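You operate a simulated robot arm through the tools that you are given. There is no shell and no other tool. Be economical: measure what you need, move in short steps, check, and stop when the job is done.

Carry out the task below with a simulated robot arm. There is one attempt and no reset: what you move stays moved.

## Task
Tighten the yellow terminal screw at 6 Nm, seal it and unclamp.
Fine: set the selector first; dab sealant on its head with the blue dauber; stand both tools back; no red lamp. A coat counts when it lies all over at full strength: go over it till it gets no stronger.

Only the result counts: the job must be done as asked and must still hold three seconds after the hand-in. Knocking over, shifting, dropping, spilling or breaking anything else fails it. A push-on lid holds only when it is set on centred and level and pressed home; a screw cap is set on level and turned clockwise until tight.

## Robot
A 6-joint arm with a two-finger parallel gripper, fixed in place. Base frame: the origin is at the foot of the arm, x ahead of it, y to its left, z up. Readings come in mm, rad, newtons and seconds.
With the tool pointing down near the work surface it reaches from about 140 to 580 mm from the base axis. Its first joint turns from -1.152 to 1.152 rad. Payload 2.1 kg.
The tool frame sits at the grasp point between the pads (the TCP): z along the fingers, y along the line on which they close. The tips reach 30 mm beyond it. The gripper opens to 94 mm. The fingers are 28 mm wide and 10 mm thick; the gripper's body (50 by 96 mm) begins 55 mm behind the TCP.
Orientation is that of the tool frame in the base frame, as a unit quaternion [x, y, z, w]. With the fingers straight down and closing along the base's y, the tool's x points along the base's -x, its y along +y and its z along -z.

## Interface
- The arm moves only by the tool move_arm. Its argument "targets" is a list that holds one entry, the list of rows, each a list of 6 numbers: the shift along the tool's x, y, z in mm, then the turn, a rotation vector about the tool's x, y, z in rad. In form: [[[tx, ty, tz, ax, ay, az], ...]]. A call has 1 to 10 rows; each row is the pose to reach, as a shift and turn from the pose commanded when the call began, along the tool's axes at that moment. "gripper" is the opening, from 0 (shut) to 1 (fully open), set as the call begins (left out, the last holds). Rows are played at 5 a second. More than 50 mm and 0.15 rad between two rows, or a gripper value outside its range, and nothing of the call is played. A pose out of reach is approached as far as the arm can. The call stops where the force on the tool passes 40 N (or 10 N more than at its start, if that is more) or the arm is blocked; 0.2 s more then pass. The fingers move at their own pace (about 72 mm/s each) and stop on an object; they squeeze with about 26 N. The grip force told is the motor's: it shows also when the fingers shut on nothing. Time passes only in rows, and 0.2 s behind the last, so rows that repeat a pose let the fingers close. The reply holds the time, the measured pose of the TCP, the force on the tool along the base axes, the opening and the grip force, in the units named above and with some noise, with the torque about the TCP (base axes, N m) and any sound that the robot's microphone picked up.
- Cameras (640 x 400 px; columns grow to the right, rows downward): "scene" is fixed at [57.4, -369.1, 490.9]; the picture's right is [0.77, -0.64, 0.00], its down [-0.32, -0.39, -0.87] and it looks along [0.55, 0.67, -0.50] (base axes); focal length 259 px, centre (320, 200). "wrist" rides on the gripper at [76, 14, -103] in the tool frame; the picture's right is [-0.18, 0.98, 0.00], its down [-0.75, -0.14, -0.64] and it looks along [-0.63, -0.12, 0.77] (tool axes); focal length 243 px, centre (320, 200). There is no depth. A picture from a camera that has moved, and an enlarged one, comes with that camera's place and axes in the base frame and with its lens.
- grab_frame(camera): a new picture of that camera. No time passes.
- inspect(camera, box): a new picture of the part [left, top, right, bottom] of that camera's present view, enlarged. No time passes.
- sign_off(): hands the job in; it is judged then, once.

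Work in short steps. Places have to be worked out from the pictures, the camera data and where the tool is seen: move nearer, look again, correct. Check each grasp and each placing, and mend what went wrong. You have 120 turns and 76 pictures in all, those below and enlarged ones among them. Open the gripper and draw the arm clear of the work before you hand the job in, unless the task says otherwise; then end with one line.

The tools are called after "Emit:" by a JSON object that holds its "method" and its "body". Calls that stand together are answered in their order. move_arm: Moves the arm, as the interface text tells. Its arguments: {"type":"object","properties":{"targets":{"type":"array","items":{"type":"array","items":{"type":"array","items":{"type":"number"}}}},"gripper":{"type":"number"}},"required":["targets"]} The other tools are called the same way: grab_frame (camera) takes a picture; inspect (camera, box) takes an enlarged picture of a part of a camera's view; sign_off () hands the job in.

At the start:

```text
time: 0.0
position: [285.6, 164.7, 404.4]
orientation: [0.0, 1.0, -0.001, 0.001]
ft_force: [-0.2, 0.8, -0.2]
torque: [0.0, 0.02, 0.01]
gripper_width: 94.1
grasp_force: 0.1
```

scene: 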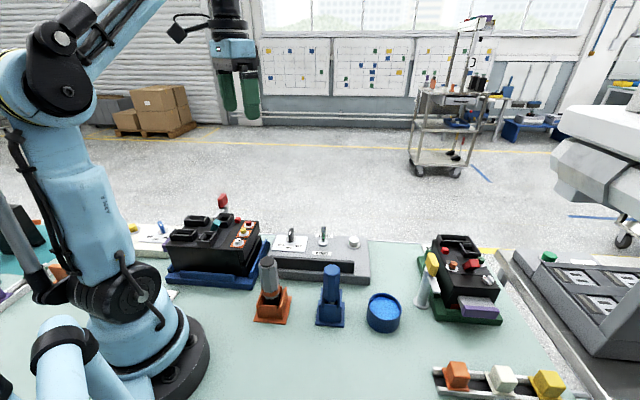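
wrist: 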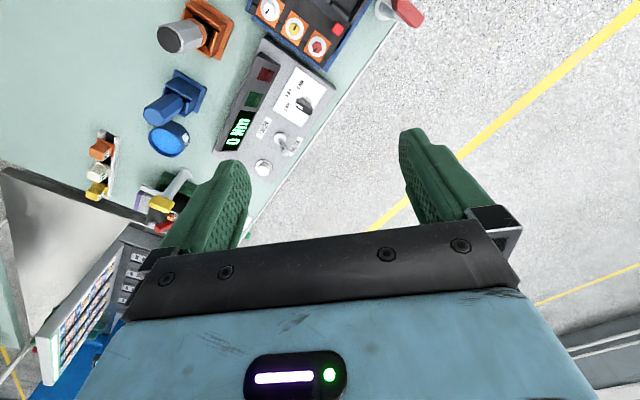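

I'll begin by enlarging the work area in the scene view.

Emit:
{"method": "inspect", "body": {"camera": "scene", "box": [150, 190, 390, 340]}}

Emit:
{"method": "inspect", "body": {"camera": "scene", "box": [390, 220, 590, 400]}}

Emit:
{"method": "inspect", "body": {"camera": "wrist", "box": [70, 0, 430, 225]}}

```text
2.67 times, centred on (270, 265) of scene
camera zoom: at [57.4, -369.1, 490.9], right [0.77, -0.64, 0.0], down [-0.32, -0.39, -0.87], along [0.55, 0.67, -0.5], focal length 691 px, centre (453, 27)
```

zoom: 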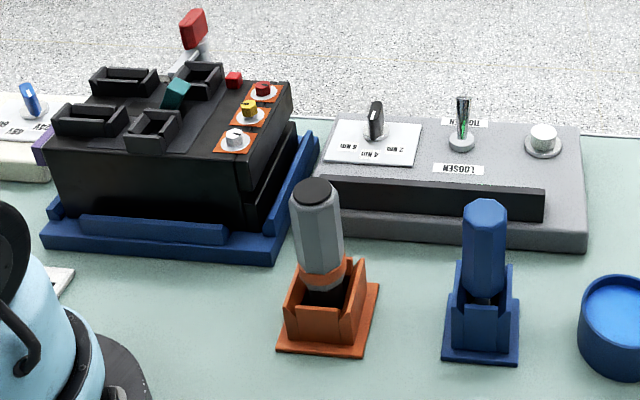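

```text
2.22 times, centred on (490, 310) of scene
camera zoom: at [57.4, -369.1, 490.9], right [0.77, -0.64, 0.0], down [-0.32, -0.39, -0.87], along [0.55, 0.67, -0.5], focal length 576 px, centre (-58, -44)
```

zoom: 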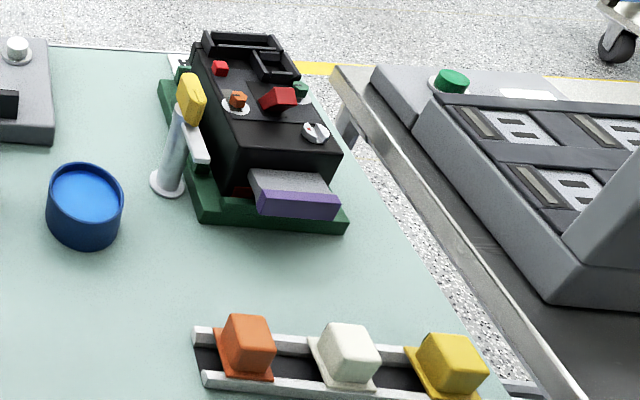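

```text
1.78 times, centred on (250, 112) of wrist
camera zoom: at [208.2, 179.8, 507.2], right [0.18, 0.98, 0.0], down [0.75, -0.14, 0.64], along [0.63, -0.12, -0.77], focal length 431 px, centre (444, 356)
```

zoom: 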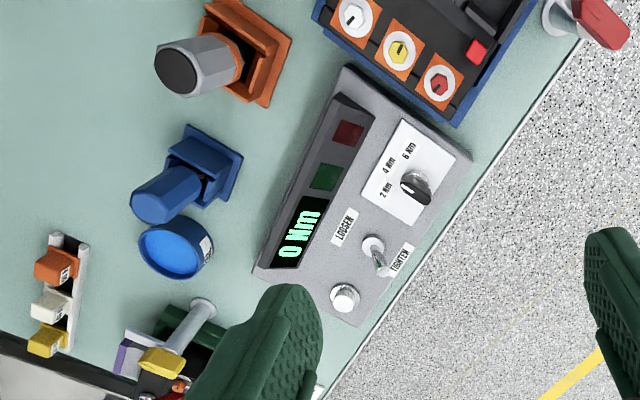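

The yellow terminal screw looks to be near (235,140,112), with the console selector near (353,121,52). I'll move lower over the console to read the selector and the toggle.

Emit:
{"method": "move_arm", "body": {"targets": [[[-18, 4, 38, 0, 0, 0], [-35, 8, 75, 0, 0, 0], [-52, 12, 112, 0, 0, 0], [-70, 16, 140, 0, 0, 0]]]}}

Emit:
{"method": "grab_frame", "body": {"camera": "wrist"}}

```text
time: 1.0
position: [355.4, 178.8, 261.7]
orientation: [0.0, 1.0, 0.0, 0.001]
ft_force: [-0.3, -0.5, -0.7]
torque: [0.01, 0.01, 0.01]
gripper_width: 94.1
grasp_force: 0.0
```

```text
70 pictures are left
camera wrist: at [278.6, 193.5, 364.8], right [0.18, 0.98, 0.0], down [0.75, -0.14, 0.64], along [0.63, -0.12, -0.77], focal length 243 px, centre (320, 200)
```

wrist: 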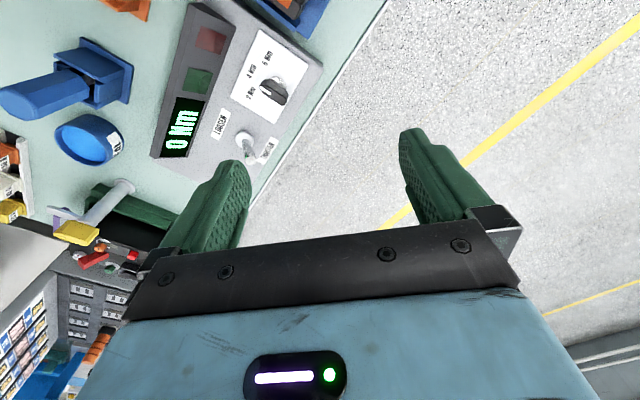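

Emit:
{"method": "inspect", "body": {"camera": "wrist", "box": [150, 0, 330, 180]}}

```text
2.22 times, centred on (240, 90) of wrist
camera zoom: at [278.6, 193.5, 364.8], right [0.18, 0.98, 0.0], down [0.75, -0.14, 0.64], along [0.63, -0.12, -0.77], focal length 539 px, centre (498, 444)
```

zoom: 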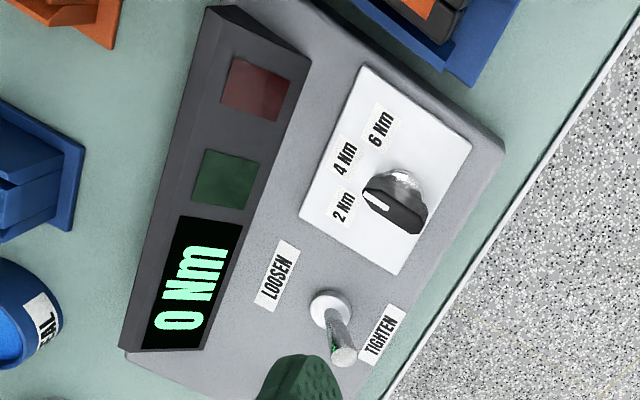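

The selector reads 4 Nm with the pointer along base (-1,-1), so 6 Nm is 45° clockwise towards -x. The toggle is already on TIGHTEN. I'll go above the knob with the fingers turned 45° so they close across its bar.

Emit:
{"method": "move_arm", "body": {"targets": [[[0, -10, 16, 0, 0, -0.131], [1, -20, 33, 0, 0, -0.262], [1, -30, 50, 0, 0, -0.393], [2, -40, 68, 0, 0, -0.524], [2, -50, 86, 0, 0, -0.655], [2, -57, 102, 0, 0, -0.785]]]}}

Emit:
{"method": "grab_frame", "body": {"camera": "wrist"}}

```text
time: 2.4
position: [353.2, 124.0, 161.2]
orientation: [-0.384, 0.923, 0.0, 0.001]
ft_force: [0.6, 0.2, 0.0]
torque: [0.0, 0.01, -0.01]
gripper_width: 94.2
grasp_force: 0.0
```

```text
68 pictures are left
camera wrist: at [288.6, 80.8, 264.6], right [-0.57, 0.82, 0.0], down [0.63, 0.43, 0.64], along [0.53, 0.36, -0.77], focal length 243 px, centre (320, 200)
```

wrist: 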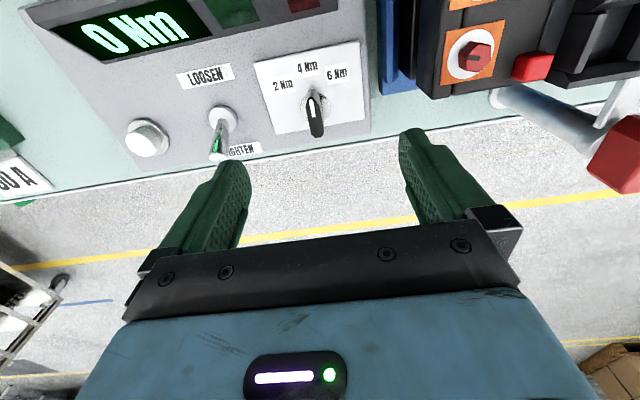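

Emit:
{"method": "inspect", "body": {"camera": "wrist", "box": [250, 40, 380, 150]}}

Emit:
{"method": "inspect", "body": {"camera": "scene", "box": [250, 210, 380, 290]}}

```text
3.64 times, centred on (315, 95) of wrist
camera zoom: at [288.6, 80.8, 264.6], right [-0.57, 0.82, 0.0], down [0.63, 0.43, 0.64], along [0.53, 0.36, -0.77], focal length 882 px, centre (338, 582)
```

zoom: 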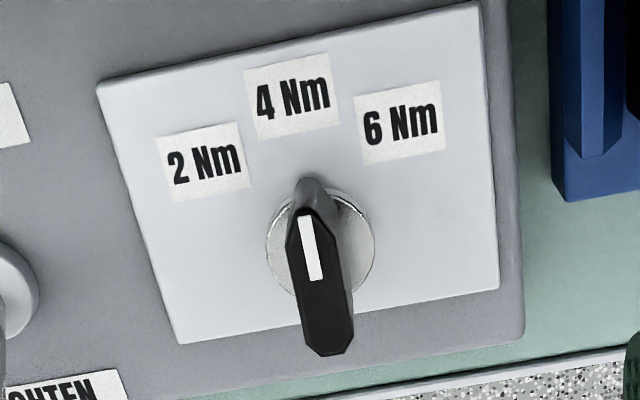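

```text
4.92 times, centred on (315, 250) of scene
camera zoom: at [57.4, -369.1, 490.9], right [0.77, -0.64, 0.0], down [-0.32, -0.39, -0.87], along [0.55, 0.67, -0.5], focal length 1276 px, centre (345, -46)
```

zoom: 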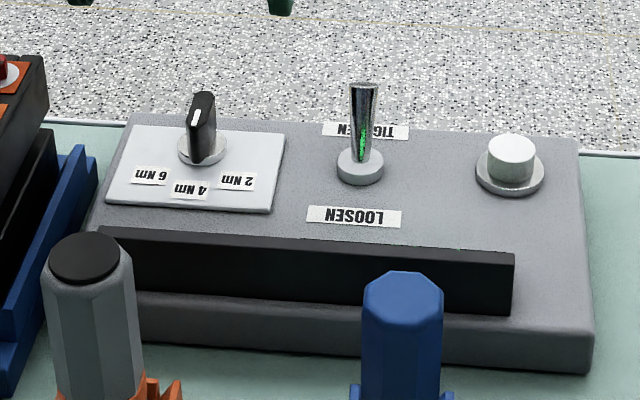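

The knob axis works out at (356.5,122) with its top at z≈61. I'll lower the fingers around the bar with the gripper half open.

Emit:
{"method": "move_arm", "body": {"targets": [[[-0.7, -3.5, 30, 0, 0, 0], [-0.7, -3.5, 60, 0, 0, 0], [-0.7, -3.5, 91, 0, 0, 0]]], "gripper": 0.5}}

Emit:
{"method": "grab_frame", "body": {"camera": "wrist"}}

```text
time: 3.2
position: [355.0, 119.9, 72.1]
orientation: [-0.383, 0.924, 0.0, 0.0]
ft_force: [-0.4, 0.4, 0.0]
torque: [-0.01, -0.02, 0.03]
gripper_width: 47.2
grasp_force: 0.0
```

```text
65 pictures are left
camera wrist: at [290.3, 77.5, 175.0], right [-0.56, 0.83, 0.0], down [0.63, 0.43, 0.64], along [0.53, 0.36, -0.77], focal length 243 px, centre (320, 200)
```

wrist: 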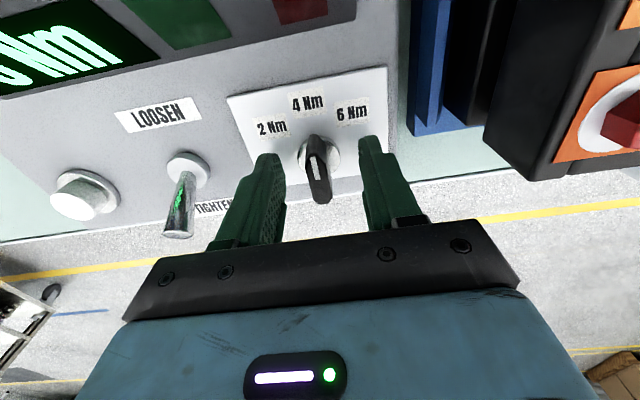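

The bar is between the fingers, so I'll close on it.

Emit:
{"method": "move_arm", "body": {"targets": [[[-2, 0, 0, 0, 0, 0], [-2, 0, 0, 0, 0, 0], [-2, 0, 0, 0, 0, 0]]], "gripper": 0.0}}

```text
time: 4.0
position: [356.9, 121.3, 70.0]
orientation: [-0.382, 0.924, -0.001, 0.0]
ft_force: [5.6, -12.2, -9.4]
torque: [0.21, -0.02, 0.02]
gripper_width: 12.0
grasp_force: 44.1
```

It's gripped with a width of 12 mm and a slight side load. I'll shift 1 mm to relieve that and turn 45° clockwise.

Emit:
{"method": "move_arm", "body": {"targets": [[[-2, -0.8, 0, 0, 0, 0.0], [-2, -0.8, 0, 0, 0, 0.131], [-2, -0.8, 0, 0, 0, 0.262], [-2, -0.8, 0, 0, 0, 0.393], [-2, -0.8, 0, 0, 0, 0.524], [-2, -0.8, 0, 0, 0, 0.655], [-2, -0.8, 0, 0, 0, 0.785], [-2, -0.8, 0, 0, 0, 0.785]]]}}

Emit:
{"method": "grab_frame", "body": {"camera": "wrist"}}

```text
time: 4.9
position: [359.3, 121.6, 72.1]
orientation: [-0.228, 0.974, -0.004, -0.003]
ft_force: [-1.8, -3.0, 1.2]
torque: [0.75, -0.45, 0.01]
gripper_width: 11.9
grasp_force: 44.9
stopped in row 4: the force on the tool passed its limit at 41 N (the readings are from after the stop); the commanded pose is now the measured one
```

```text
64 pictures are left
camera wrist: at [283.8, 102.2, 175.5], right [-0.27, 0.96, -0.01], down [0.74, 0.21, 0.64], along [0.61, 0.17, -0.77], focal length 243 px, centre (320, 200)
```

wrist: 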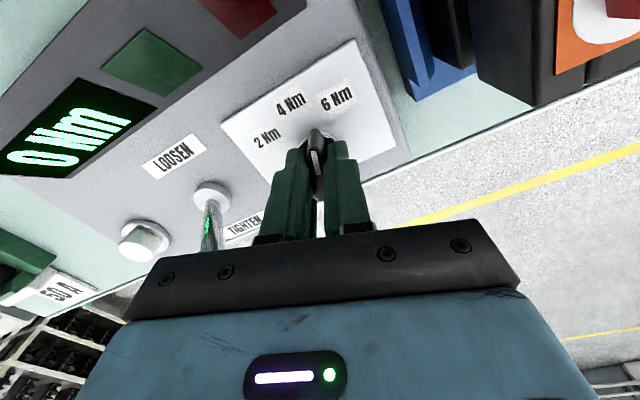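

It turned about 19° before the lateral load stopped it, and the load is now relaxed. I'll carry on in finer steps.

Emit:
{"method": "move_arm", "body": {"targets": [[[0, 0, 0, 0, 0, 0.08], [0, 0, 0, 0, 0, 0.16], [0, 0, 0, 0, 0, 0.24], [0, 0, 0, 0, 0, 0.24]]]}}

```text
time: 5.9
position: [358.9, 120.9, 72.4]
orientation: [-0.11, 0.994, -0.004, -0.004]
ft_force: [3.9, -11.4, -18.4]
torque: [0.43, 1.35, -0.02]
gripper_width: 11.7
grasp_force: 45.1
```

About 12.6° remains, and the tool is being pulled down a little, so I'll ease down as I finish the turn.

Emit:
{"method": "move_arm", "body": {"targets": [[[1, -0.5, 1, 0, 0, 0.06], [1, -0.5, 1.5, 0, 0, 0.12], [1, -0.5, 1.5, 0, 0, 0.18], [1, -0.5, 1.5, 0, 0, 0.23], [1, -0.5, 1.5, 0, 0, 0.23]]]}}

Emit:
{"method": "inspect", "body": {"camera": "wrist", "box": [200, 60, 440, 220]}}

```text
time: 7.1
position: [358.0, 120.8, 71.8]
orientation: [0.005, 1.0, -0.004, -0.002]
ft_force: [6.2, 0.2, 35.4]
torque: [0.78, -0.06, 0.36]
gripper_width: 11.9
grasp_force: 44.6
```

```text
2.50 times, centred on (320, 140) of wrist
camera zoom: at [282.1, 137.5, 174.2], right [0.19, 0.98, -0.01], down [0.75, -0.14, 0.64], along [0.63, -0.13, -0.77], focal length 606 px, centre (320, 350)
```

zoom: 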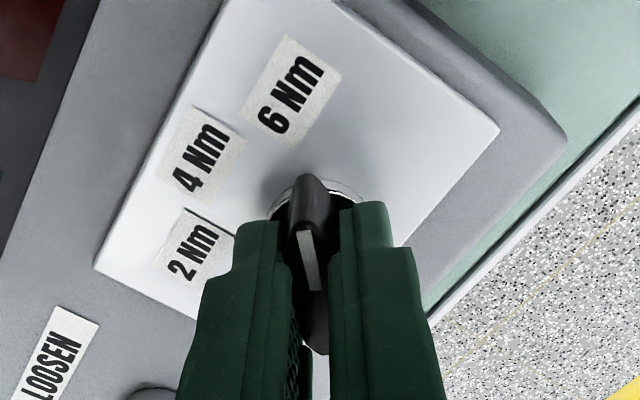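

The pointer now aims along -x at 6 Nm. I'll open and rise to check it.

Emit:
{"method": "move_arm", "body": {"targets": [[[0, 0, 0, 0, 0, 0], [0, 0, 0, 0, 0, 0], [0, 0, -45, 0, 0, 0], [0, 0, -90, 0, 0, 0]]], "gripper": 0.5}}

Emit:
{"method": "grab_frame", "body": {"camera": "wrist"}}

```text
time: 8.1
position: [358.3, 120.8, 162.9]
orientation: [0.004, 1.0, -0.004, -0.003]
ft_force: [-0.5, 0.3, 0.4]
torque: [0.02, 0.0, 0.04]
gripper_width: 47.2
grasp_force: 0.0
```

```text
62 pictures are left
camera wrist: at [282.6, 137.8, 265.2], right [0.19, 0.98, -0.01], down [0.76, -0.14, 0.64], along [0.63, -0.13, -0.77], focal length 243 px, centre (320, 200)
```

wrist: 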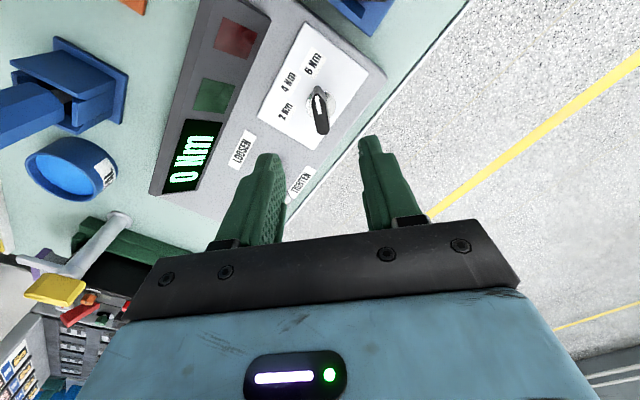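

The selector sits at 6 Nm, so next I'll look at the driver in its orange holder.

Emit:
{"method": "move_arm", "body": {"targets": [[[10, -15, -40, 0, 0, 0], [36, -40, -65, 0, 0, 0], [62, -65, -85, 0, 0, 0], [88, -91, -97, 0, 0, 0]]], "gripper": 1.0}}

Emit:
{"method": "grab_frame", "body": {"camera": "wrist"}}

Emit:
{"method": "inspect", "body": {"camera": "scene", "box": [230, 230, 420, 350]}}

Emit:
{"method": "inspect", "body": {"camera": "scene", "box": [150, 180, 290, 290]}}

```text
time: 9.1
position: [269.0, 33.5, 259.6]
orientation: [0.003, 1.0, -0.005, -0.003]
ft_force: [-1.2, -0.2, 0.1]
torque: [-0.03, 0.01, 0.0]
gripper_width: 94.2
grasp_force: 0.0
```

```text
61 pictures are left
camera wrist: at [192.5, 49.4, 362.6], right [0.19, 0.98, -0.01], down [0.76, -0.14, 0.64], along [0.63, -0.13, -0.77], focal length 243 px, centre (320, 200)
```

wrist: 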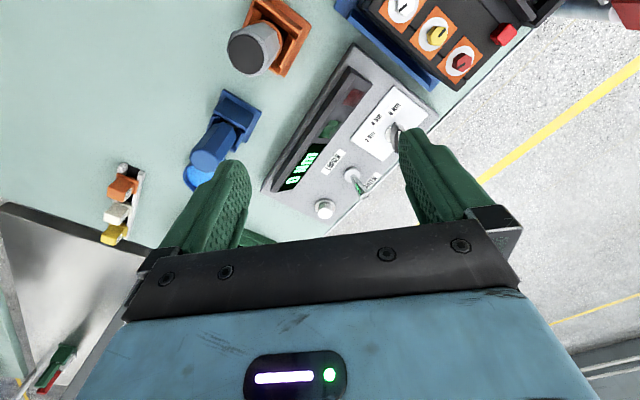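

```text
3.33 times, centred on (325, 290) of scene
camera zoom: at [57.5, -369.1, 490.9], right [0.77, -0.64, 0.0], down [-0.32, -0.39, -0.87], along [0.55, 0.67, -0.5], focal length 864 px, centre (303, -100)
```

zoom: 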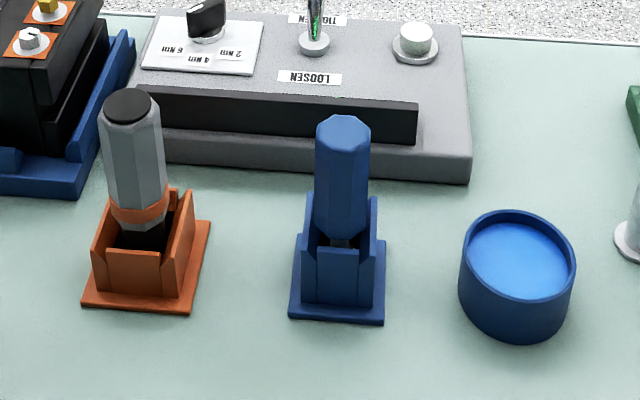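

```text
3.64 times, centred on (220, 235) of scene
camera zoom: at [57.5, -369.1, 490.9], right [0.77, -0.64, 0.0], down [-0.32, -0.39, -0.87], along [0.55, 0.67, -0.5], focal length 942 px, centre (684, 73)
```

zoom: 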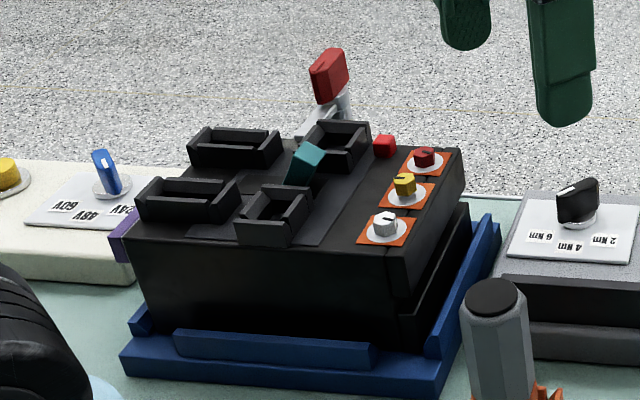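

The driver's top centre is at about (214,-17,139), vertical, with a body about 35 mm across. I'll move above it, level off the small tilt and look again.

Emit:
{"method": "move_arm", "body": {"targets": [[[18, -17, 5, -0.01, -0.006, -0.006], [37, -34, 20, -0.01, -0.006, -0.006], [55, -51, 50, -0.01, -0.006, -0.006]]]}}

Emit:
{"method": "grab_frame", "body": {"camera": "wrist"}}

Emit:
{"method": "inspect", "body": {"camera": "scene", "box": [200, 180, 360, 330]}}

```text
time: 9.9
position: [211.1, -19.6, 209.0]
orientation: [0.002, 1.0, 0.001, 0.0]
ft_force: [0.2, 0.0, 0.5]
torque: [-0.01, -0.01, 0.02]
gripper_width: 94.2
grasp_force: 0.2
```

```text
58 pictures are left
camera wrist: at [134.3, -4.6, 312.3], right [0.19, 0.98, 0.0], down [0.75, -0.14, 0.64], along [0.63, -0.12, -0.77], focal length 243 px, centre (320, 200)
```

wrist: 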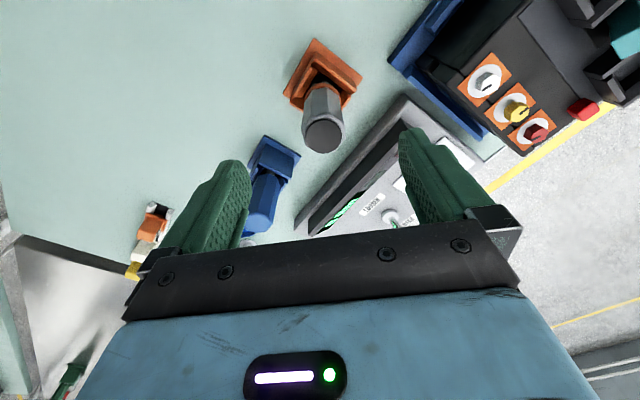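

```text
2.67 times, centred on (280, 255) of scene
camera zoom: at [57.5, -369.1, 490.9], right [0.77, -0.64, 0.0], down [-0.32, -0.39, -0.87], along [0.55, 0.67, -0.5], focal length 691 px, centre (427, 53)
```

zoom: 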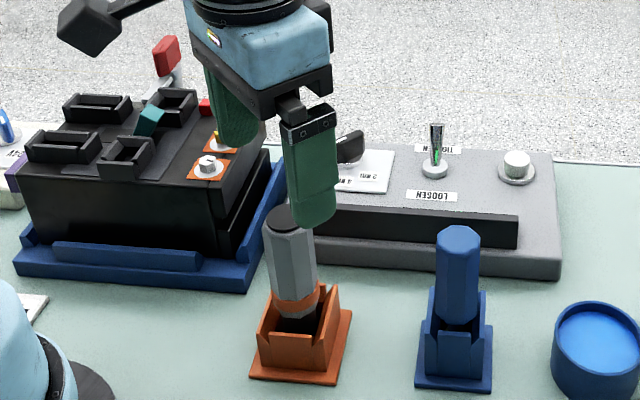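

The top centre reads (212,-16.5). I'll centre on it and lower to mid-body.

Emit:
{"method": "move_arm", "body": {"targets": [[[-2, 2.5, 32, 0, 0, 0], [-2, 2.5, 64, 0, 0, 0], [-2, 2.5, 94, 0, 0, 0]]]}}

Emit:
{"method": "grab_frame", "body": {"camera": "wrist"}}

Emit:
{"method": "inspect", "body": {"camera": "scene", "box": [200, 200, 360, 330]}}

```text
time: 10.7
position: [213.7, -16.1, 114.9]
orientation: [0.002, 1.0, 0.001, -0.001]
ft_force: [0.2, 0.3, -0.7]
torque: [0.06, 0.0, 0.01]
gripper_width: 94.1
grasp_force: 0.0
```

```text
56 pictures are left
camera wrist: at [137.3, 0.4, 217.8], right [0.19, 0.98, 0.0], down [0.75, -0.14, 0.64], along [0.63, -0.12, -0.77], focal length 243 px, centre (320, 200)
```

wrist: 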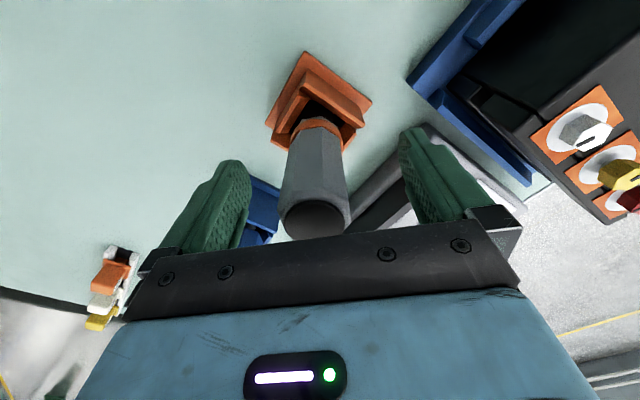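

```text
3.08 times, centred on (280, 265) of scene
camera zoom: at [57.4, -369.1, 490.9], right [0.77, -0.64, 0.0], down [-0.32, -0.39, -0.87], along [0.55, 0.67, -0.5], focal length 798 px, centre (443, 0)
```

zoom: 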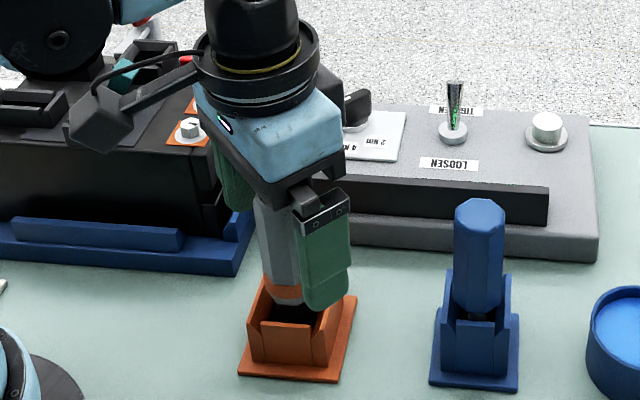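

The driver stands between the fingers above its holder, so I'll close on it.

Emit:
{"method": "move_arm", "body": {"targets": [[[0, 0, 0, 0, 0, 0], [0, 0, 0, 0, 0, 0], [0, 0, 0, 0, 0, 0], [0, 0, 0, 0, 0, 0]]], "gripper": 0.0}}

```text
time: 11.7
position: [214.0, -14.8, 114.6]
orientation: [0.002, 1.0, 0.001, 0.0]
ft_force: [-0.4, -2.0, 0.5]
torque: [-0.24, 0.01, 0.01]
gripper_width: 33.4
grasp_force: 25.8
```

The grip is firm at 33.4 mm, so I'll lift straight up.

Emit:
{"method": "move_arm", "body": {"targets": [[[0, 0, -20, 0, 0, 0], [0, 0, -50, 0, 0, 0], [0, 0, -90, 0, 0, 0], [0, 0, -130, 0, 0, 0]]]}}

Emit:
{"method": "inspect", "body": {"camera": "scene", "box": [190, 160, 370, 320]}}

Emit:
{"method": "grab_frame", "body": {"camera": "wrist"}}

```text
time: 12.7
position: [214.3, -17.1, 243.1]
orientation: [0.002, 1.0, 0.001, 0.0]
ft_force: [-0.1, 0.4, -3.9]
torque: [0.01, -0.02, -0.01]
gripper_width: 32.9
grasp_force: 26.0
```

```text
2.50 times, centred on (280, 240) of scene
camera zoom: at [57.4, -369.1, 490.9], right [0.77, -0.64, 0.0], down [-0.32, -0.39, -0.87], along [0.55, 0.67, -0.5], focal length 648 px, centre (420, 100)
```

zoom: 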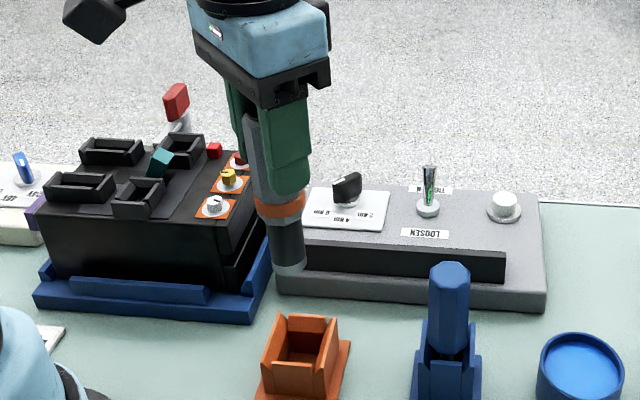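

```text
53 pictures are left
camera wrist: at [138.4, -1.0, 346.6], right [0.19, 0.98, 0.0], down [0.75, -0.14, 0.64], along [0.63, -0.12, -0.77], focal length 243 px, centre (320, 200)
```

wrist: 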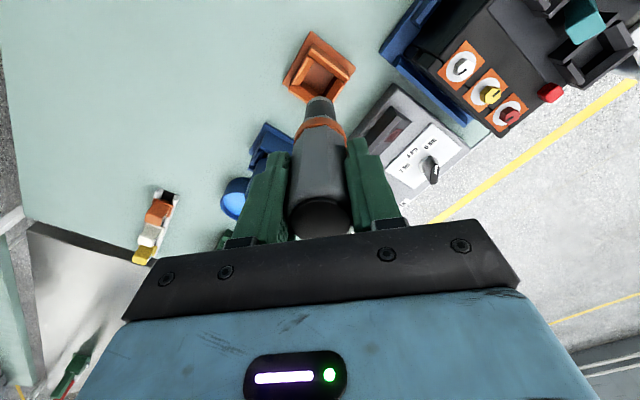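

The driver is up, with its socket end about 120 mm below the TCP. I'll zoom on the screws to pin down the yellow one.

Emit:
{"method": "inspect", "body": {"camera": "wrist", "box": [430, 30, 570, 150]}}

Emit:
{"method": "inspect", "body": {"camera": "scene", "box": [200, 205, 290, 265]}}

```text
3.33 times, centred on (500, 90) of wrist
camera zoom: at [138.4, -1.0, 346.6], right [0.19, 0.98, 0.0], down [0.75, -0.14, 0.64], along [0.63, -0.12, -0.77], focal length 809 px, centre (-280, 567)
```

zoom: 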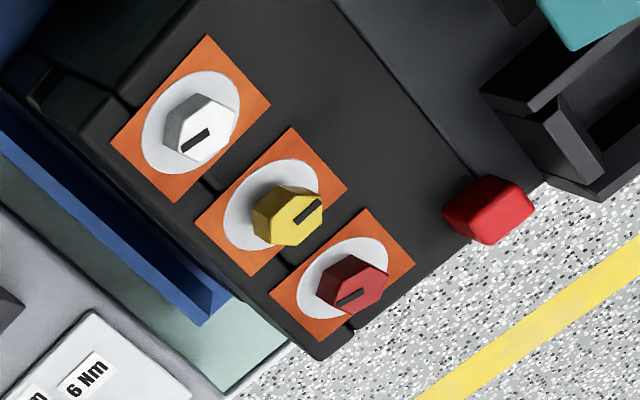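

```text
6.67 times, centred on (245, 235) of scene
camera zoom: at [57.4, -369.1, 490.9], right [0.77, -0.64, 0.0], down [-0.32, -0.39, -0.87], along [0.55, 0.67, -0.5], focal length 1728 px, centre (820, -33)
```

zoom: 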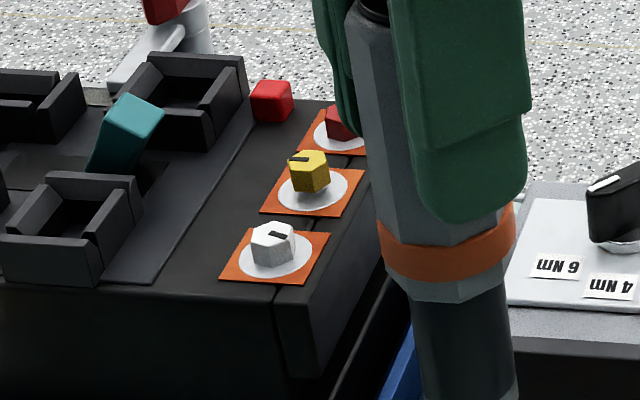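

Triangulation puts the screw axis at (234.7,138) with its head top at z≈119, and the head stands slightly high, so it's loose. I'll carry the driver over it with clearance.

Emit:
{"method": "move_arm", "body": {"targets": [[[0, 0, -40, 0, 0, 0], [-6, 40, -45, 0, 0, 0], [-12, 80, -45, 0, 0, 0], [-17, 120, -45, 0, 0, 0], [-21, 155, -40, 0, 0, 0]]]}}

Emit:
{"method": "grab_frame", "body": {"camera": "wrist"}}

Emit:
{"method": "inspect", "body": {"camera": "scene", "box": [170, 150, 310, 260]}}

```text
time: 13.9
position: [238.8, 138.4, 284.3]
orientation: [0.002, 1.0, 0.001, 0.0]
ft_force: [0.4, 0.0, -4.8]
torque: [-0.01, 0.0, -0.01]
gripper_width: 33.1
grasp_force: 25.7
```

```text
50 pictures are left
camera wrist: at [162.4, 153.8, 387.8], right [0.19, 0.98, 0.0], down [0.75, -0.14, 0.64], along [0.63, -0.12, -0.77], focal length 243 px, centre (320, 200)
```

wrist: 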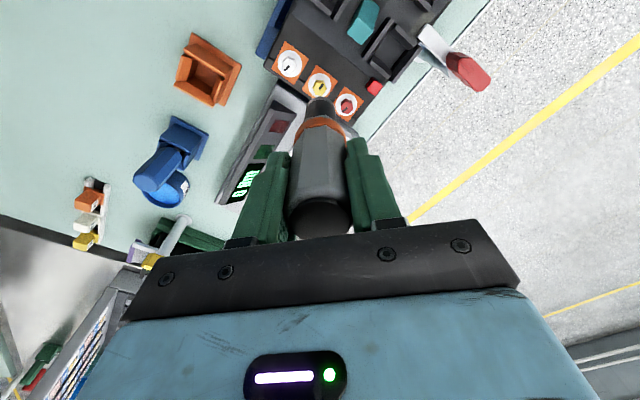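

```text
3.64 times, centred on (240, 205) of scene
camera zoom: at [57.4, -369.2, 490.9], right [0.77, -0.64, 0.0], down [-0.32, -0.39, -0.87], along [0.55, 0.67, -0.5], focal length 942 px, centre (611, 182)
```

zoom: 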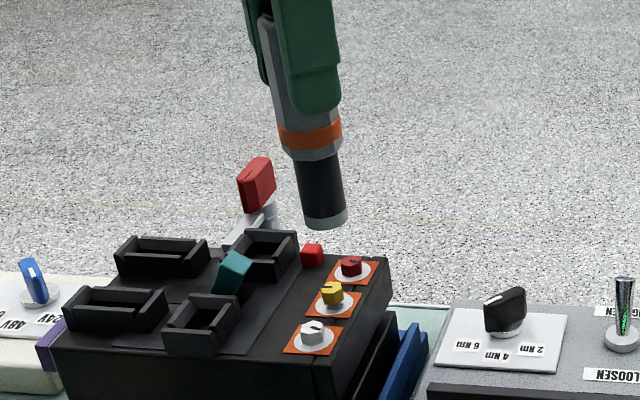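

Emit:
{"method": "inspect", "body": {"camera": "wrist", "box": [270, 40, 380, 140]}}

```text
4.00 times, centred on (325, 90) of wrist
camera zoom: at [162.4, 153.8, 387.8], right [0.19, 0.98, 0.0], down [0.75, -0.14, 0.64], along [0.63, -0.12, -0.77], focal length 970 px, centre (300, 640)
```

zoom: 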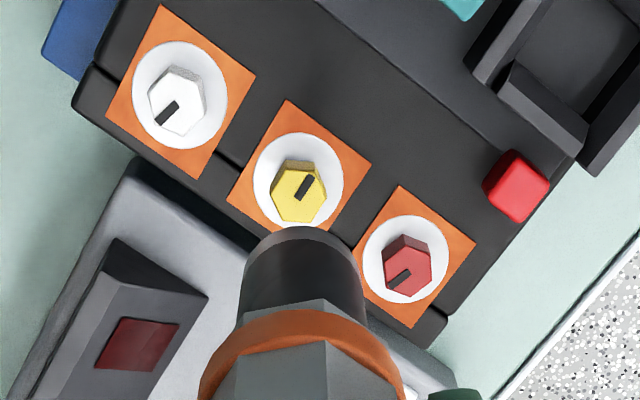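

The socket axis is at about (240,140,170) and the screw at (234.7,138.7,119). I'll correct sideways and go down 38 mm to just above the head.

Emit:
{"method": "move_arm", "body": {"targets": [[[5.3, -1.3, 0, 0, 0, 0], [5.3, -1.3, 20, 0, 0, 0], [5.3, -1.3, 38, 0, 0, 0]]]}}

Emit:
{"method": "inspect", "body": {"camera": "wrist", "box": [270, 40, 380, 140]}}

Emit:
{"method": "inspect", "body": {"camera": "scene", "box": [200, 180, 290, 250]}}

```text
time: 14.7
position: [231.7, 138.8, 247.9]
orientation: [0.002, 1.0, 0.001, 0.0]
ft_force: [-0.1, 1.0, -3.6]
torque: [-0.02, 0.01, -0.02]
gripper_width: 33.0
grasp_force: 25.8
```

```text
4.00 times, centred on (325, 90) of wrist
camera zoom: at [156.0, 153.2, 350.2], right [0.19, 0.98, 0.0], down [0.75, -0.14, 0.64], along [0.63, -0.12, -0.77], focal length 970 px, centre (300, 640)
```

zoom: 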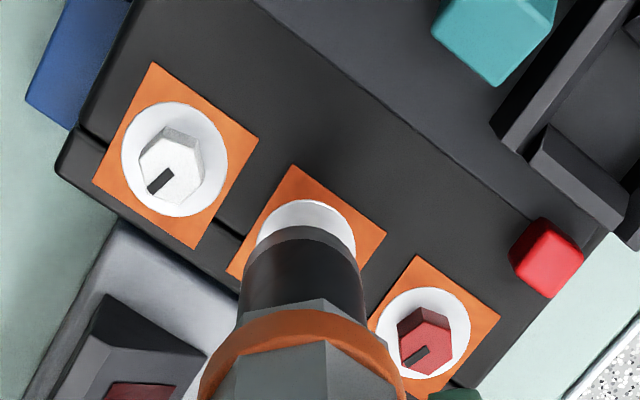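

```text
5.71 times, centred on (245, 215) of scene
camera zoom: at [57.5, -369.1, 490.9], right [0.77, -0.64, 0.0], down [-0.32, -0.39, -0.87], along [0.55, 0.67, -0.5], focal length 1481 px, centre (749, 114)
```

zoom: 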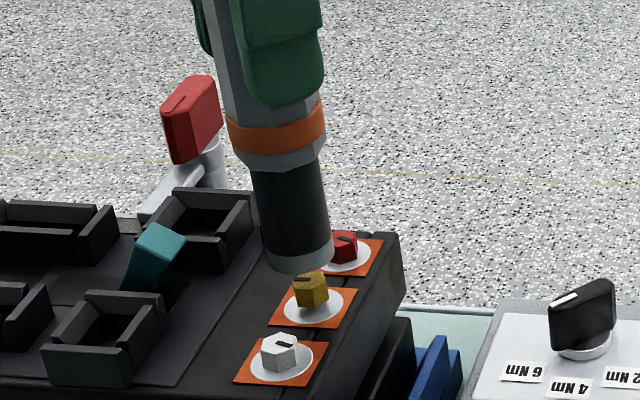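

The socket is about 2 mm off, needing (+1.5,-0.9). I'll correct that and descend gently onto the head while watching force and sound.

Emit:
{"method": "move_arm", "body": {"targets": [[[-1.5, -0.9, 0, 0, 0, 0], [-1.5, -0.9, 5, 0, 0, 0], [-1.5, -0.9, 10, 0, 0, 0], [-1.5, -0.9, 14, 0, 0, 0], [-1.5, -0.9, 17, 0, 0, 0]]]}}

Emit:
{"method": "inspect", "body": {"camera": "scene", "box": [200, 180, 290, 250]}}

```text
time: 15.9
position: [233.1, 136.6, 230.7]
orientation: [0.002, 1.0, 0.0, 0.0]
ft_force: [0.1, -0.5, -3.3]
torque: [0.0, -0.03, 0.05]
gripper_width: 33.4
grasp_force: 25.9
```

```text
5.71 times, centred on (245, 215) of scene
camera zoom: at [57.5, -369.1, 490.9], right [0.77, -0.64, 0.0], down [-0.32, -0.39, -0.87], along [0.55, 0.67, -0.5], focal length 1481 px, centre (749, 114)
```

zoom: 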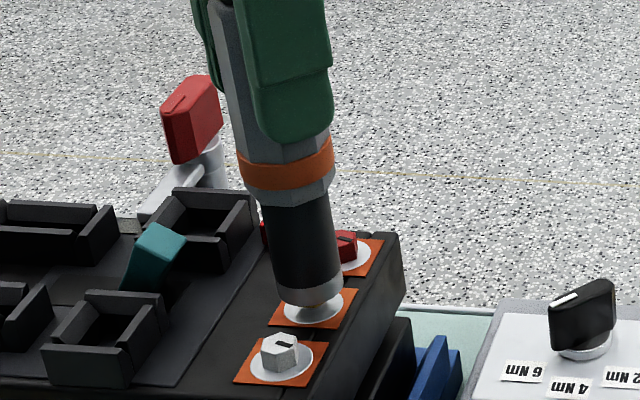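

The socket has come down over the head with no contact force. I'll lower a bit more to seat it.

Emit:
{"method": "move_arm", "body": {"targets": [[[0, 0, 3, 0, 0, 0], [0, 0, 5, 0, 0, 0], [0, 0, 7, 0, 0, 0], [0, 0, 9, 0, 0, 0], [0, 0, 11, 0, 0, 0]]]}}

Emit:
{"method": "inspect", "body": {"camera": "scene", "box": [190, 180, 350, 290]}}

```text
time: 17.1
position: [232.5, 136.0, 219.2]
orientation: [0.0, 1.0, 0.002, 0.0]
ft_force: [-2.2, 4.2, 15.6]
torque: [0.58, 0.17, 0.02]
gripper_width: 33.2
grasp_force: 25.4
```

```text
3.64 times, centred on (270, 235) of scene
camera zoom: at [57.4, -369.2, 490.8], right [0.77, -0.64, 0.0], down [-0.32, -0.39, -0.87], along [0.55, 0.67, -0.5], focal length 942 px, centre (502, 73)
```

zoom: 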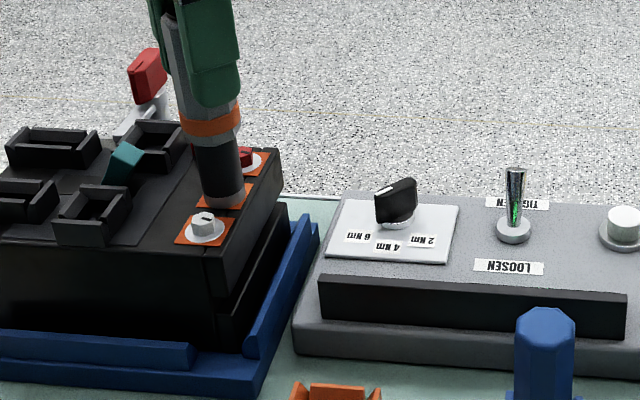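

It's in contact at about 19 N. I'll dwell with light extra pressure to see whether the driver runs.

Emit:
{"method": "move_arm", "body": {"targets": [[[0, 0, 0.5, 0, 0, 0], [0, 0, 1, 0, 0, 0], [0, 0, 1, 0, 0, 0], [0, 0, 1, 0, 0, 0], [0, 0, 1, 0, 0, 0]]]}}

Emit:
{"method": "grab_frame", "body": {"camera": "wrist"}}

```text
time: 18.3
position: [233.0, 136.4, 218.3]
orientation: [0.002, 1.0, 0.002, -0.001]
ft_force: [-2.6, 7.2, 24.2]
torque: [0.67, 0.39, -0.09]
gripper_width: 33.0
grasp_force: 26.2
```

```text
43 pictures are left
camera wrist: at [157.1, 151.7, 322.0], right [0.19, 0.98, 0.0], down [0.75, -0.14, 0.64], along [0.63, -0.12, -0.77], focal length 243 px, centre (320, 200)
```

wrist: 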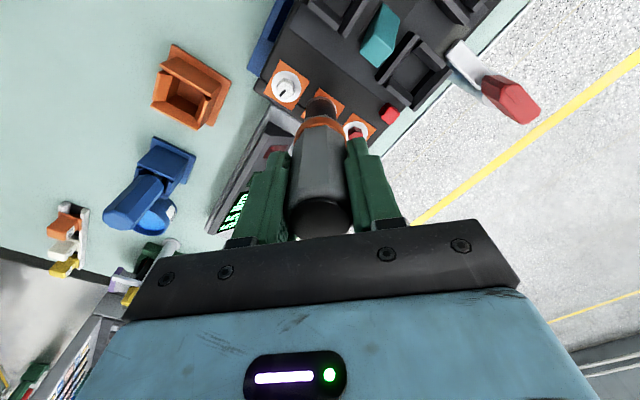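

Emit:
{"method": "inspect", "body": {"camera": "wrist", "box": [190, 100, 320, 250]}}

```text
2.67 times, centred on (255, 175) of wrist
camera zoom: at [157.1, 151.7, 322.0], right [0.19, 0.98, 0.0], down [0.75, -0.14, 0.64], along [0.63, -0.12, -0.77], focal length 647 px, centre (493, 267)
```

zoom: 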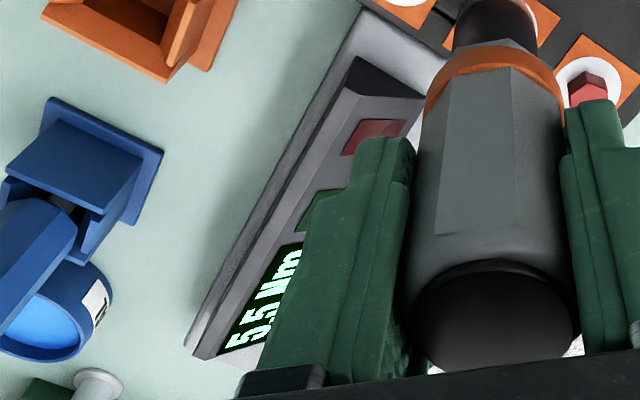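

The display reads 5.5 Nm, so the driver runs when pressed. I'll keep holding.

Emit:
{"method": "move_arm", "body": {"targets": [[[0, 0, 0, 0, 0, 0], [0, 0, 0, 0, 0, 0]]]}}

Emit:
{"method": "inspect", "body": {"camera": "wrist", "box": [190, 100, 320, 250]}}

```text
time: 18.9
position: [232.8, 136.2, 220.0]
orientation: [0.002, 1.0, 0.001, 0.0]
ft_force: [-1.3, 7.2, 25.8]
torque: [0.68, 0.26, -0.03]
gripper_width: 33.1
grasp_force: 26.1
```

```text
2.67 times, centred on (255, 175) of wrist
camera zoom: at [157.2, 151.7, 322.0], right [0.19, 0.98, 0.0], down [0.75, -0.14, 0.64], along [0.63, -0.12, -0.77], focal length 647 px, centre (493, 267)
```

zoom: 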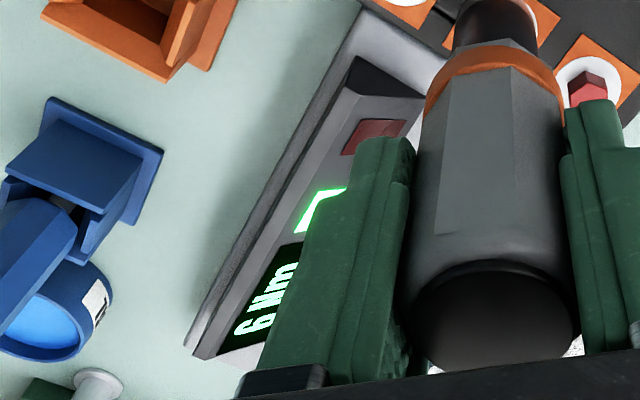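

It shows 6 Nm with the green lamp on. I'll lift straight off and carry the driver back above its holder.

Emit:
{"method": "move_arm", "body": {"targets": [[[0, 0, -15, 0, 0, 0], [0, 0, -45, 0, 0, 0], [0, 0, -70, 0, 0, 0], [4, -35, -70, 0, 0, 0], [8, -75, -70, 0, 0, 0], [12, -115, -70, 0, 0, 0], [17.2, -152.8, -60, 0, 0, 0], [17.2, -152.8, -27, 0, 0, 0]]]}}

Emit:
{"method": "grab_frame", "body": {"camera": "wrist"}}

Emit:
{"method": "inspect", "body": {"camera": "scene", "box": [190, 160, 370, 320]}}

```text
time: 20.7
position: [217.2, -16.1, 246.2]
orientation: [0.001, 1.0, 0.0, 0.0]
ft_force: [-1.4, -1.0, -5.1]
torque: [-0.01, -0.01, 0.0]
gripper_width: 33.3
grasp_force: 25.8
```

```text
40 pictures are left
camera wrist: at [139.8, -1.5, 349.3], right [0.19, 0.98, 0.0], down [0.75, -0.14, 0.64], along [0.63, -0.12, -0.77], focal length 243 px, centre (320, 200)
```

wrist: 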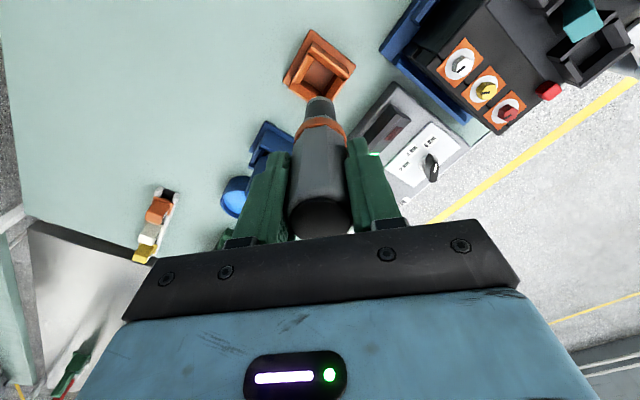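

```text
2.50 times, centred on (280, 240) of scene
camera zoom: at [57.4, -369.2, 490.9], right [0.77, -0.64, 0.0], down [-0.32, -0.39, -0.87], along [0.55, 0.67, -0.5], focal length 648 px, centre (420, 100)
```

zoom: 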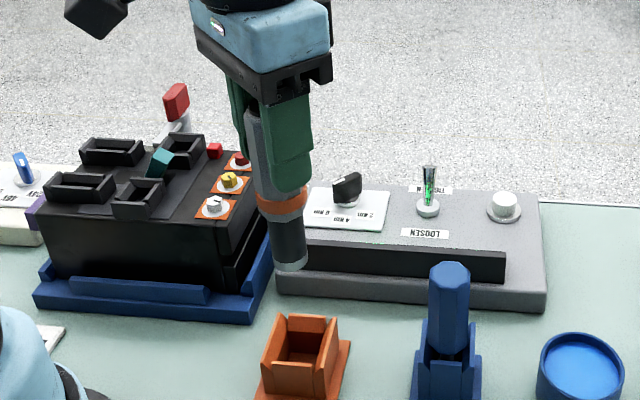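

The pose matches the lift-out within about 1.5 mm in x and 3 mm in z. I'll correct that and lower it into the holder.

Emit:
{"method": "move_arm", "body": {"targets": [[[1.4, 0.5, 0, 0, 0, 0], [1.4, 0.5, 40, 0, 0, 0], [1.4, 0.5, 75, 0, 0, 0], [1.4, 0.5, 100, 0, 0, 0], [1.4, 0.5, 115, 0, 0, 0], [1.4, 0.5, 124, 0, 0, 0]]]}}

Emit:
{"method": "inspect", "body": {"camera": "scene", "box": [200, 200, 360, 330]}}

```text
time: 22.1
position: [214.3, -17.0, 120.1]
orientation: [0.002, 1.0, 0.001, 0.0]
ft_force: [-0.8, -0.2, -3.1]
torque: [-0.01, 0.02, -0.03]
gripper_width: 33.0
grasp_force: 26.0
```

```text
3.08 times, centred on (280, 265) of scene
camera zoom: at [57.5, -369.1, 490.9], right [0.77, -0.64, 0.0], down [-0.32, -0.39, -0.87], along [0.55, 0.67, -0.5], focal length 798 px, centre (443, 0)
```

zoom: 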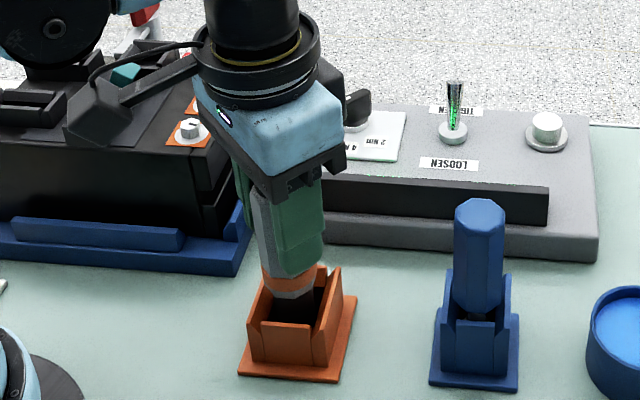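

It's going in freely. I'll lower in small steps until it touches.

Emit:
{"method": "move_arm", "body": {"targets": [[[0, 0, 3, 0, 0, 0], [0, 0, 5, 0, 0, 0], [0, 0, 7, 0, 0, 0], [0, 0, 8.5, 0, 0, 0]]]}}

```text
time: 23.1
position: [214.2, -15.9, 113.2]
orientation: [0.002, 1.0, 0.0, 0.001]
ft_force: [1.8, 1.1, 38.5]
torque: [-0.28, 0.07, -0.1]
gripper_width: 32.7
grasp_force: 26.4
```

It has bottomed out. I'll relieve the pressure, open and rise.

Emit:
{"method": "move_arm", "body": {"targets": [[[0, 0, -1.2, 0, 0, 0], [0, 0, -1.2, 0, 0, 0], [0, 0, -1.2, 0, 0, 0], [0, 0, -1.2, 0, 0, 0], [0, 0, -45, 0, 0, 0], [0, 0, -90, 0, 0, 0]]], "gripper": 1.0}}

Emit:
{"method": "inspect", "body": {"camera": "scene", "box": [200, 200, 440, 350]}}

```text
time: 24.5
position: [215.6, -14.7, 202.9]
orientation: [0.002, 1.0, 0.002, 0.0]
ft_force: [-0.2, 0.3, -0.4]
torque: [0.01, -0.01, 0.04]
gripper_width: 94.0
grasp_force: 0.0
```

```text
2.67 times, centred on (320, 275) of scene
camera zoom: at [57.4, -369.1, 490.9], right [0.77, -0.64, 0.0], down [-0.32, -0.39, -0.87], along [0.55, 0.67, -0.5], focal length 691 px, centre (320, 0)
```

zoom: 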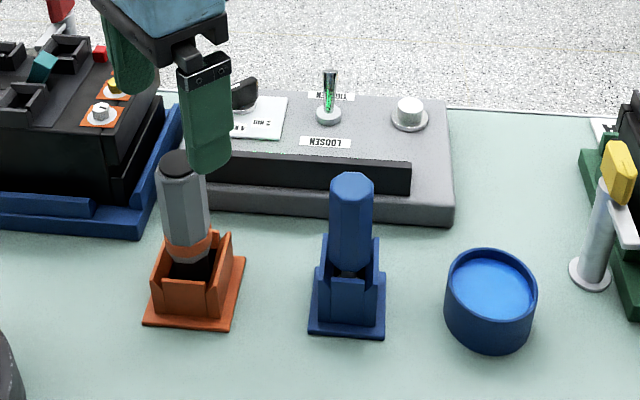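

The driver stands in its holder. Next is the blue dauber, about (313,-93) with its top at z≈110, so I'll go above it.

Emit:
{"method": "move_arm", "body": {"targets": [[[-25, -20, 0, 0, 0, 0], [-50, -40, 0, 0, 0, 0], [-75, -60, 3, 0, 0, 0], [-97, -78, 10, 0, 0, 0]]]}}

Emit:
{"method": "grab_frame", "body": {"camera": "wrist"}}

```text
time: 25.5
position: [313.5, -93.7, 191.6]
orientation: [0.002, 1.0, 0.0, 0.0]
ft_force: [0.5, -0.4, -0.5]
torque: [0.02, 0.01, 0.0]
gripper_width: 94.0
grasp_force: 0.1
```

```text
36 pictures are left
camera wrist: at [236.3, -79.5, 295.0], right [0.19, 0.98, 0.0], down [0.75, -0.14, 0.64], along [0.63, -0.12, -0.77], focal length 243 px, centre (320, 200)
```

wrist: 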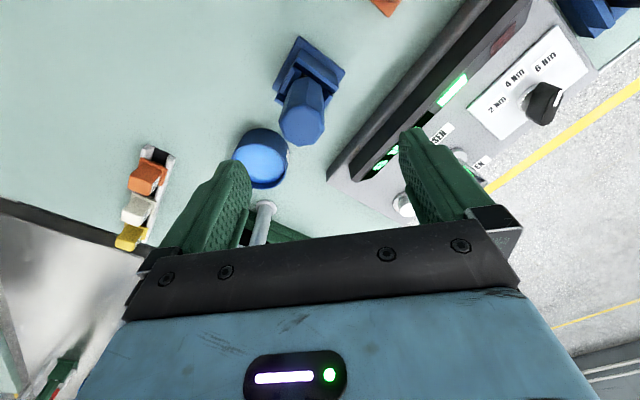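

Triangulated, the dauber top is at (302.5,-105,127). I'll align and lower around it.

Emit:
{"method": "move_arm", "body": {"targets": [[[11, -11.6, 0, 0, 0, 0], [11, -11.6, 30, 0, 0, 0], [11, -11.6, 60, 0, 0, 0], [11, -11.6, 87, 0, 0, 0]]]}}

Emit:
{"method": "grab_frame", "body": {"camera": "wrist"}}

```text
time: 26.5
position: [299.4, -106.4, 104.7]
orientation: [0.002, 1.0, 0.001, 0.0]
ft_force: [0.4, -0.5, 0.3]
torque: [0.02, 0.02, 0.0]
gripper_width: 94.0
grasp_force: 0.0
```

```text
35 pictures are left
camera wrist: at [223.1, -91.3, 207.3], right [0.19, 0.98, 0.0], down [0.75, -0.14, 0.64], along [0.63, -0.12, -0.77], focal length 243 px, centre (320, 200)
```

wrist: 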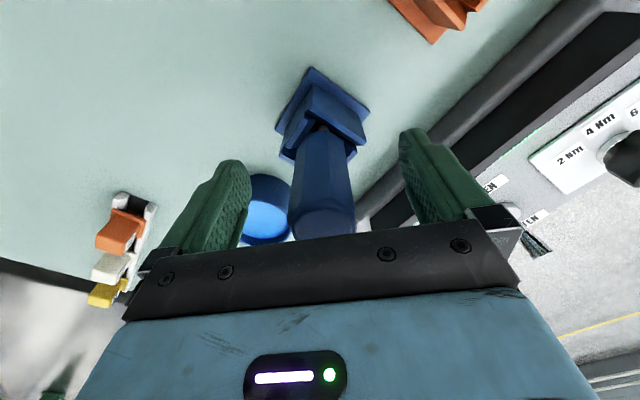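

The dauber is between the fingers. I'll nudge 2 mm in x and close.

Emit:
{"method": "move_arm", "body": {"targets": [[[-2, 0, 0, 0, 0, 0], [-2, 0, 0, 0, 0, 0], [-2, 0, 0, 0, 0, 0], [-2, 0, 0, 0, 0, 0], [-2, 0, 0, 0, 0, 0]]], "gripper": 0.0}}

```text
time: 27.7
position: [302.9, -107.2, 104.3]
orientation: [0.002, 1.0, 0.001, 0.001]
ft_force: [0.3, -0.9, 0.1]
torque: [0.0, 0.01, 0.0]
gripper_width: 30.9
grasp_force: 26.4
```

It's gripped at 31 mm, so I'll lift straight up.

Emit:
{"method": "move_arm", "body": {"targets": [[[0, 0, -20, 0, 0, 0], [0, 0, -50, 0, 0, 0], [0, 0, -85, 0, 0, 0], [0, 0, -120, 0, 0, 0]]]}}

Emit:
{"method": "grab_frame", "body": {"camera": "wrist"}}

Emit:
{"method": "inspect", "body": {"camera": "scene", "box": [250, 170, 450, 350]}}

```text
time: 28.7
position: [303.8, -104.6, 224.5]
orientation: [0.002, 1.0, 0.001, 0.001]
ft_force: [0.2, 0.4, -1.4]
torque: [-0.02, -0.03, -0.06]
gripper_width: 30.9
grasp_force: 25.7
```

```text
34 pictures are left
camera wrist: at [226.6, -90.1, 327.8], right [0.19, 0.98, 0.0], down [0.75, -0.14, 0.64], along [0.63, -0.12, -0.77], focal length 243 px, centre (320, 200)
```

wrist: 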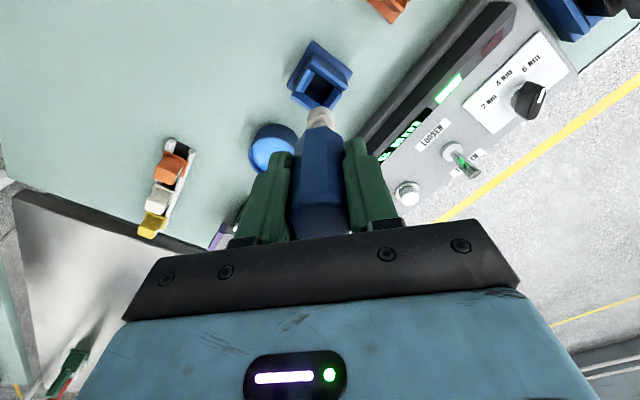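

```text
2.22 times, centred on (350, 260) of scene
camera zoom: at [57.4, -369.1, 490.9], right [0.77, -0.64, 0.0], down [-0.32, -0.39, -0.87], along [0.55, 0.67, -0.5], focal length 576 px, centre (253, 67)
```

zoom: 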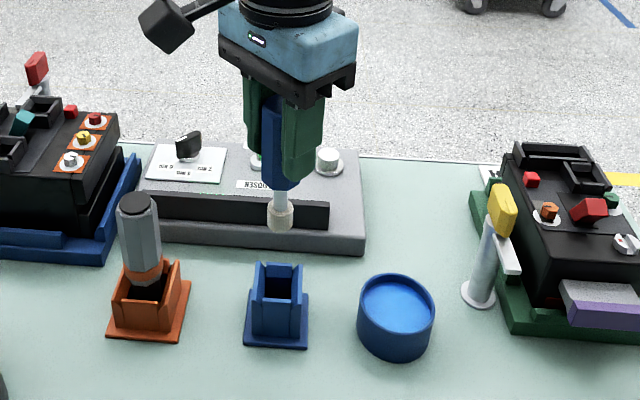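

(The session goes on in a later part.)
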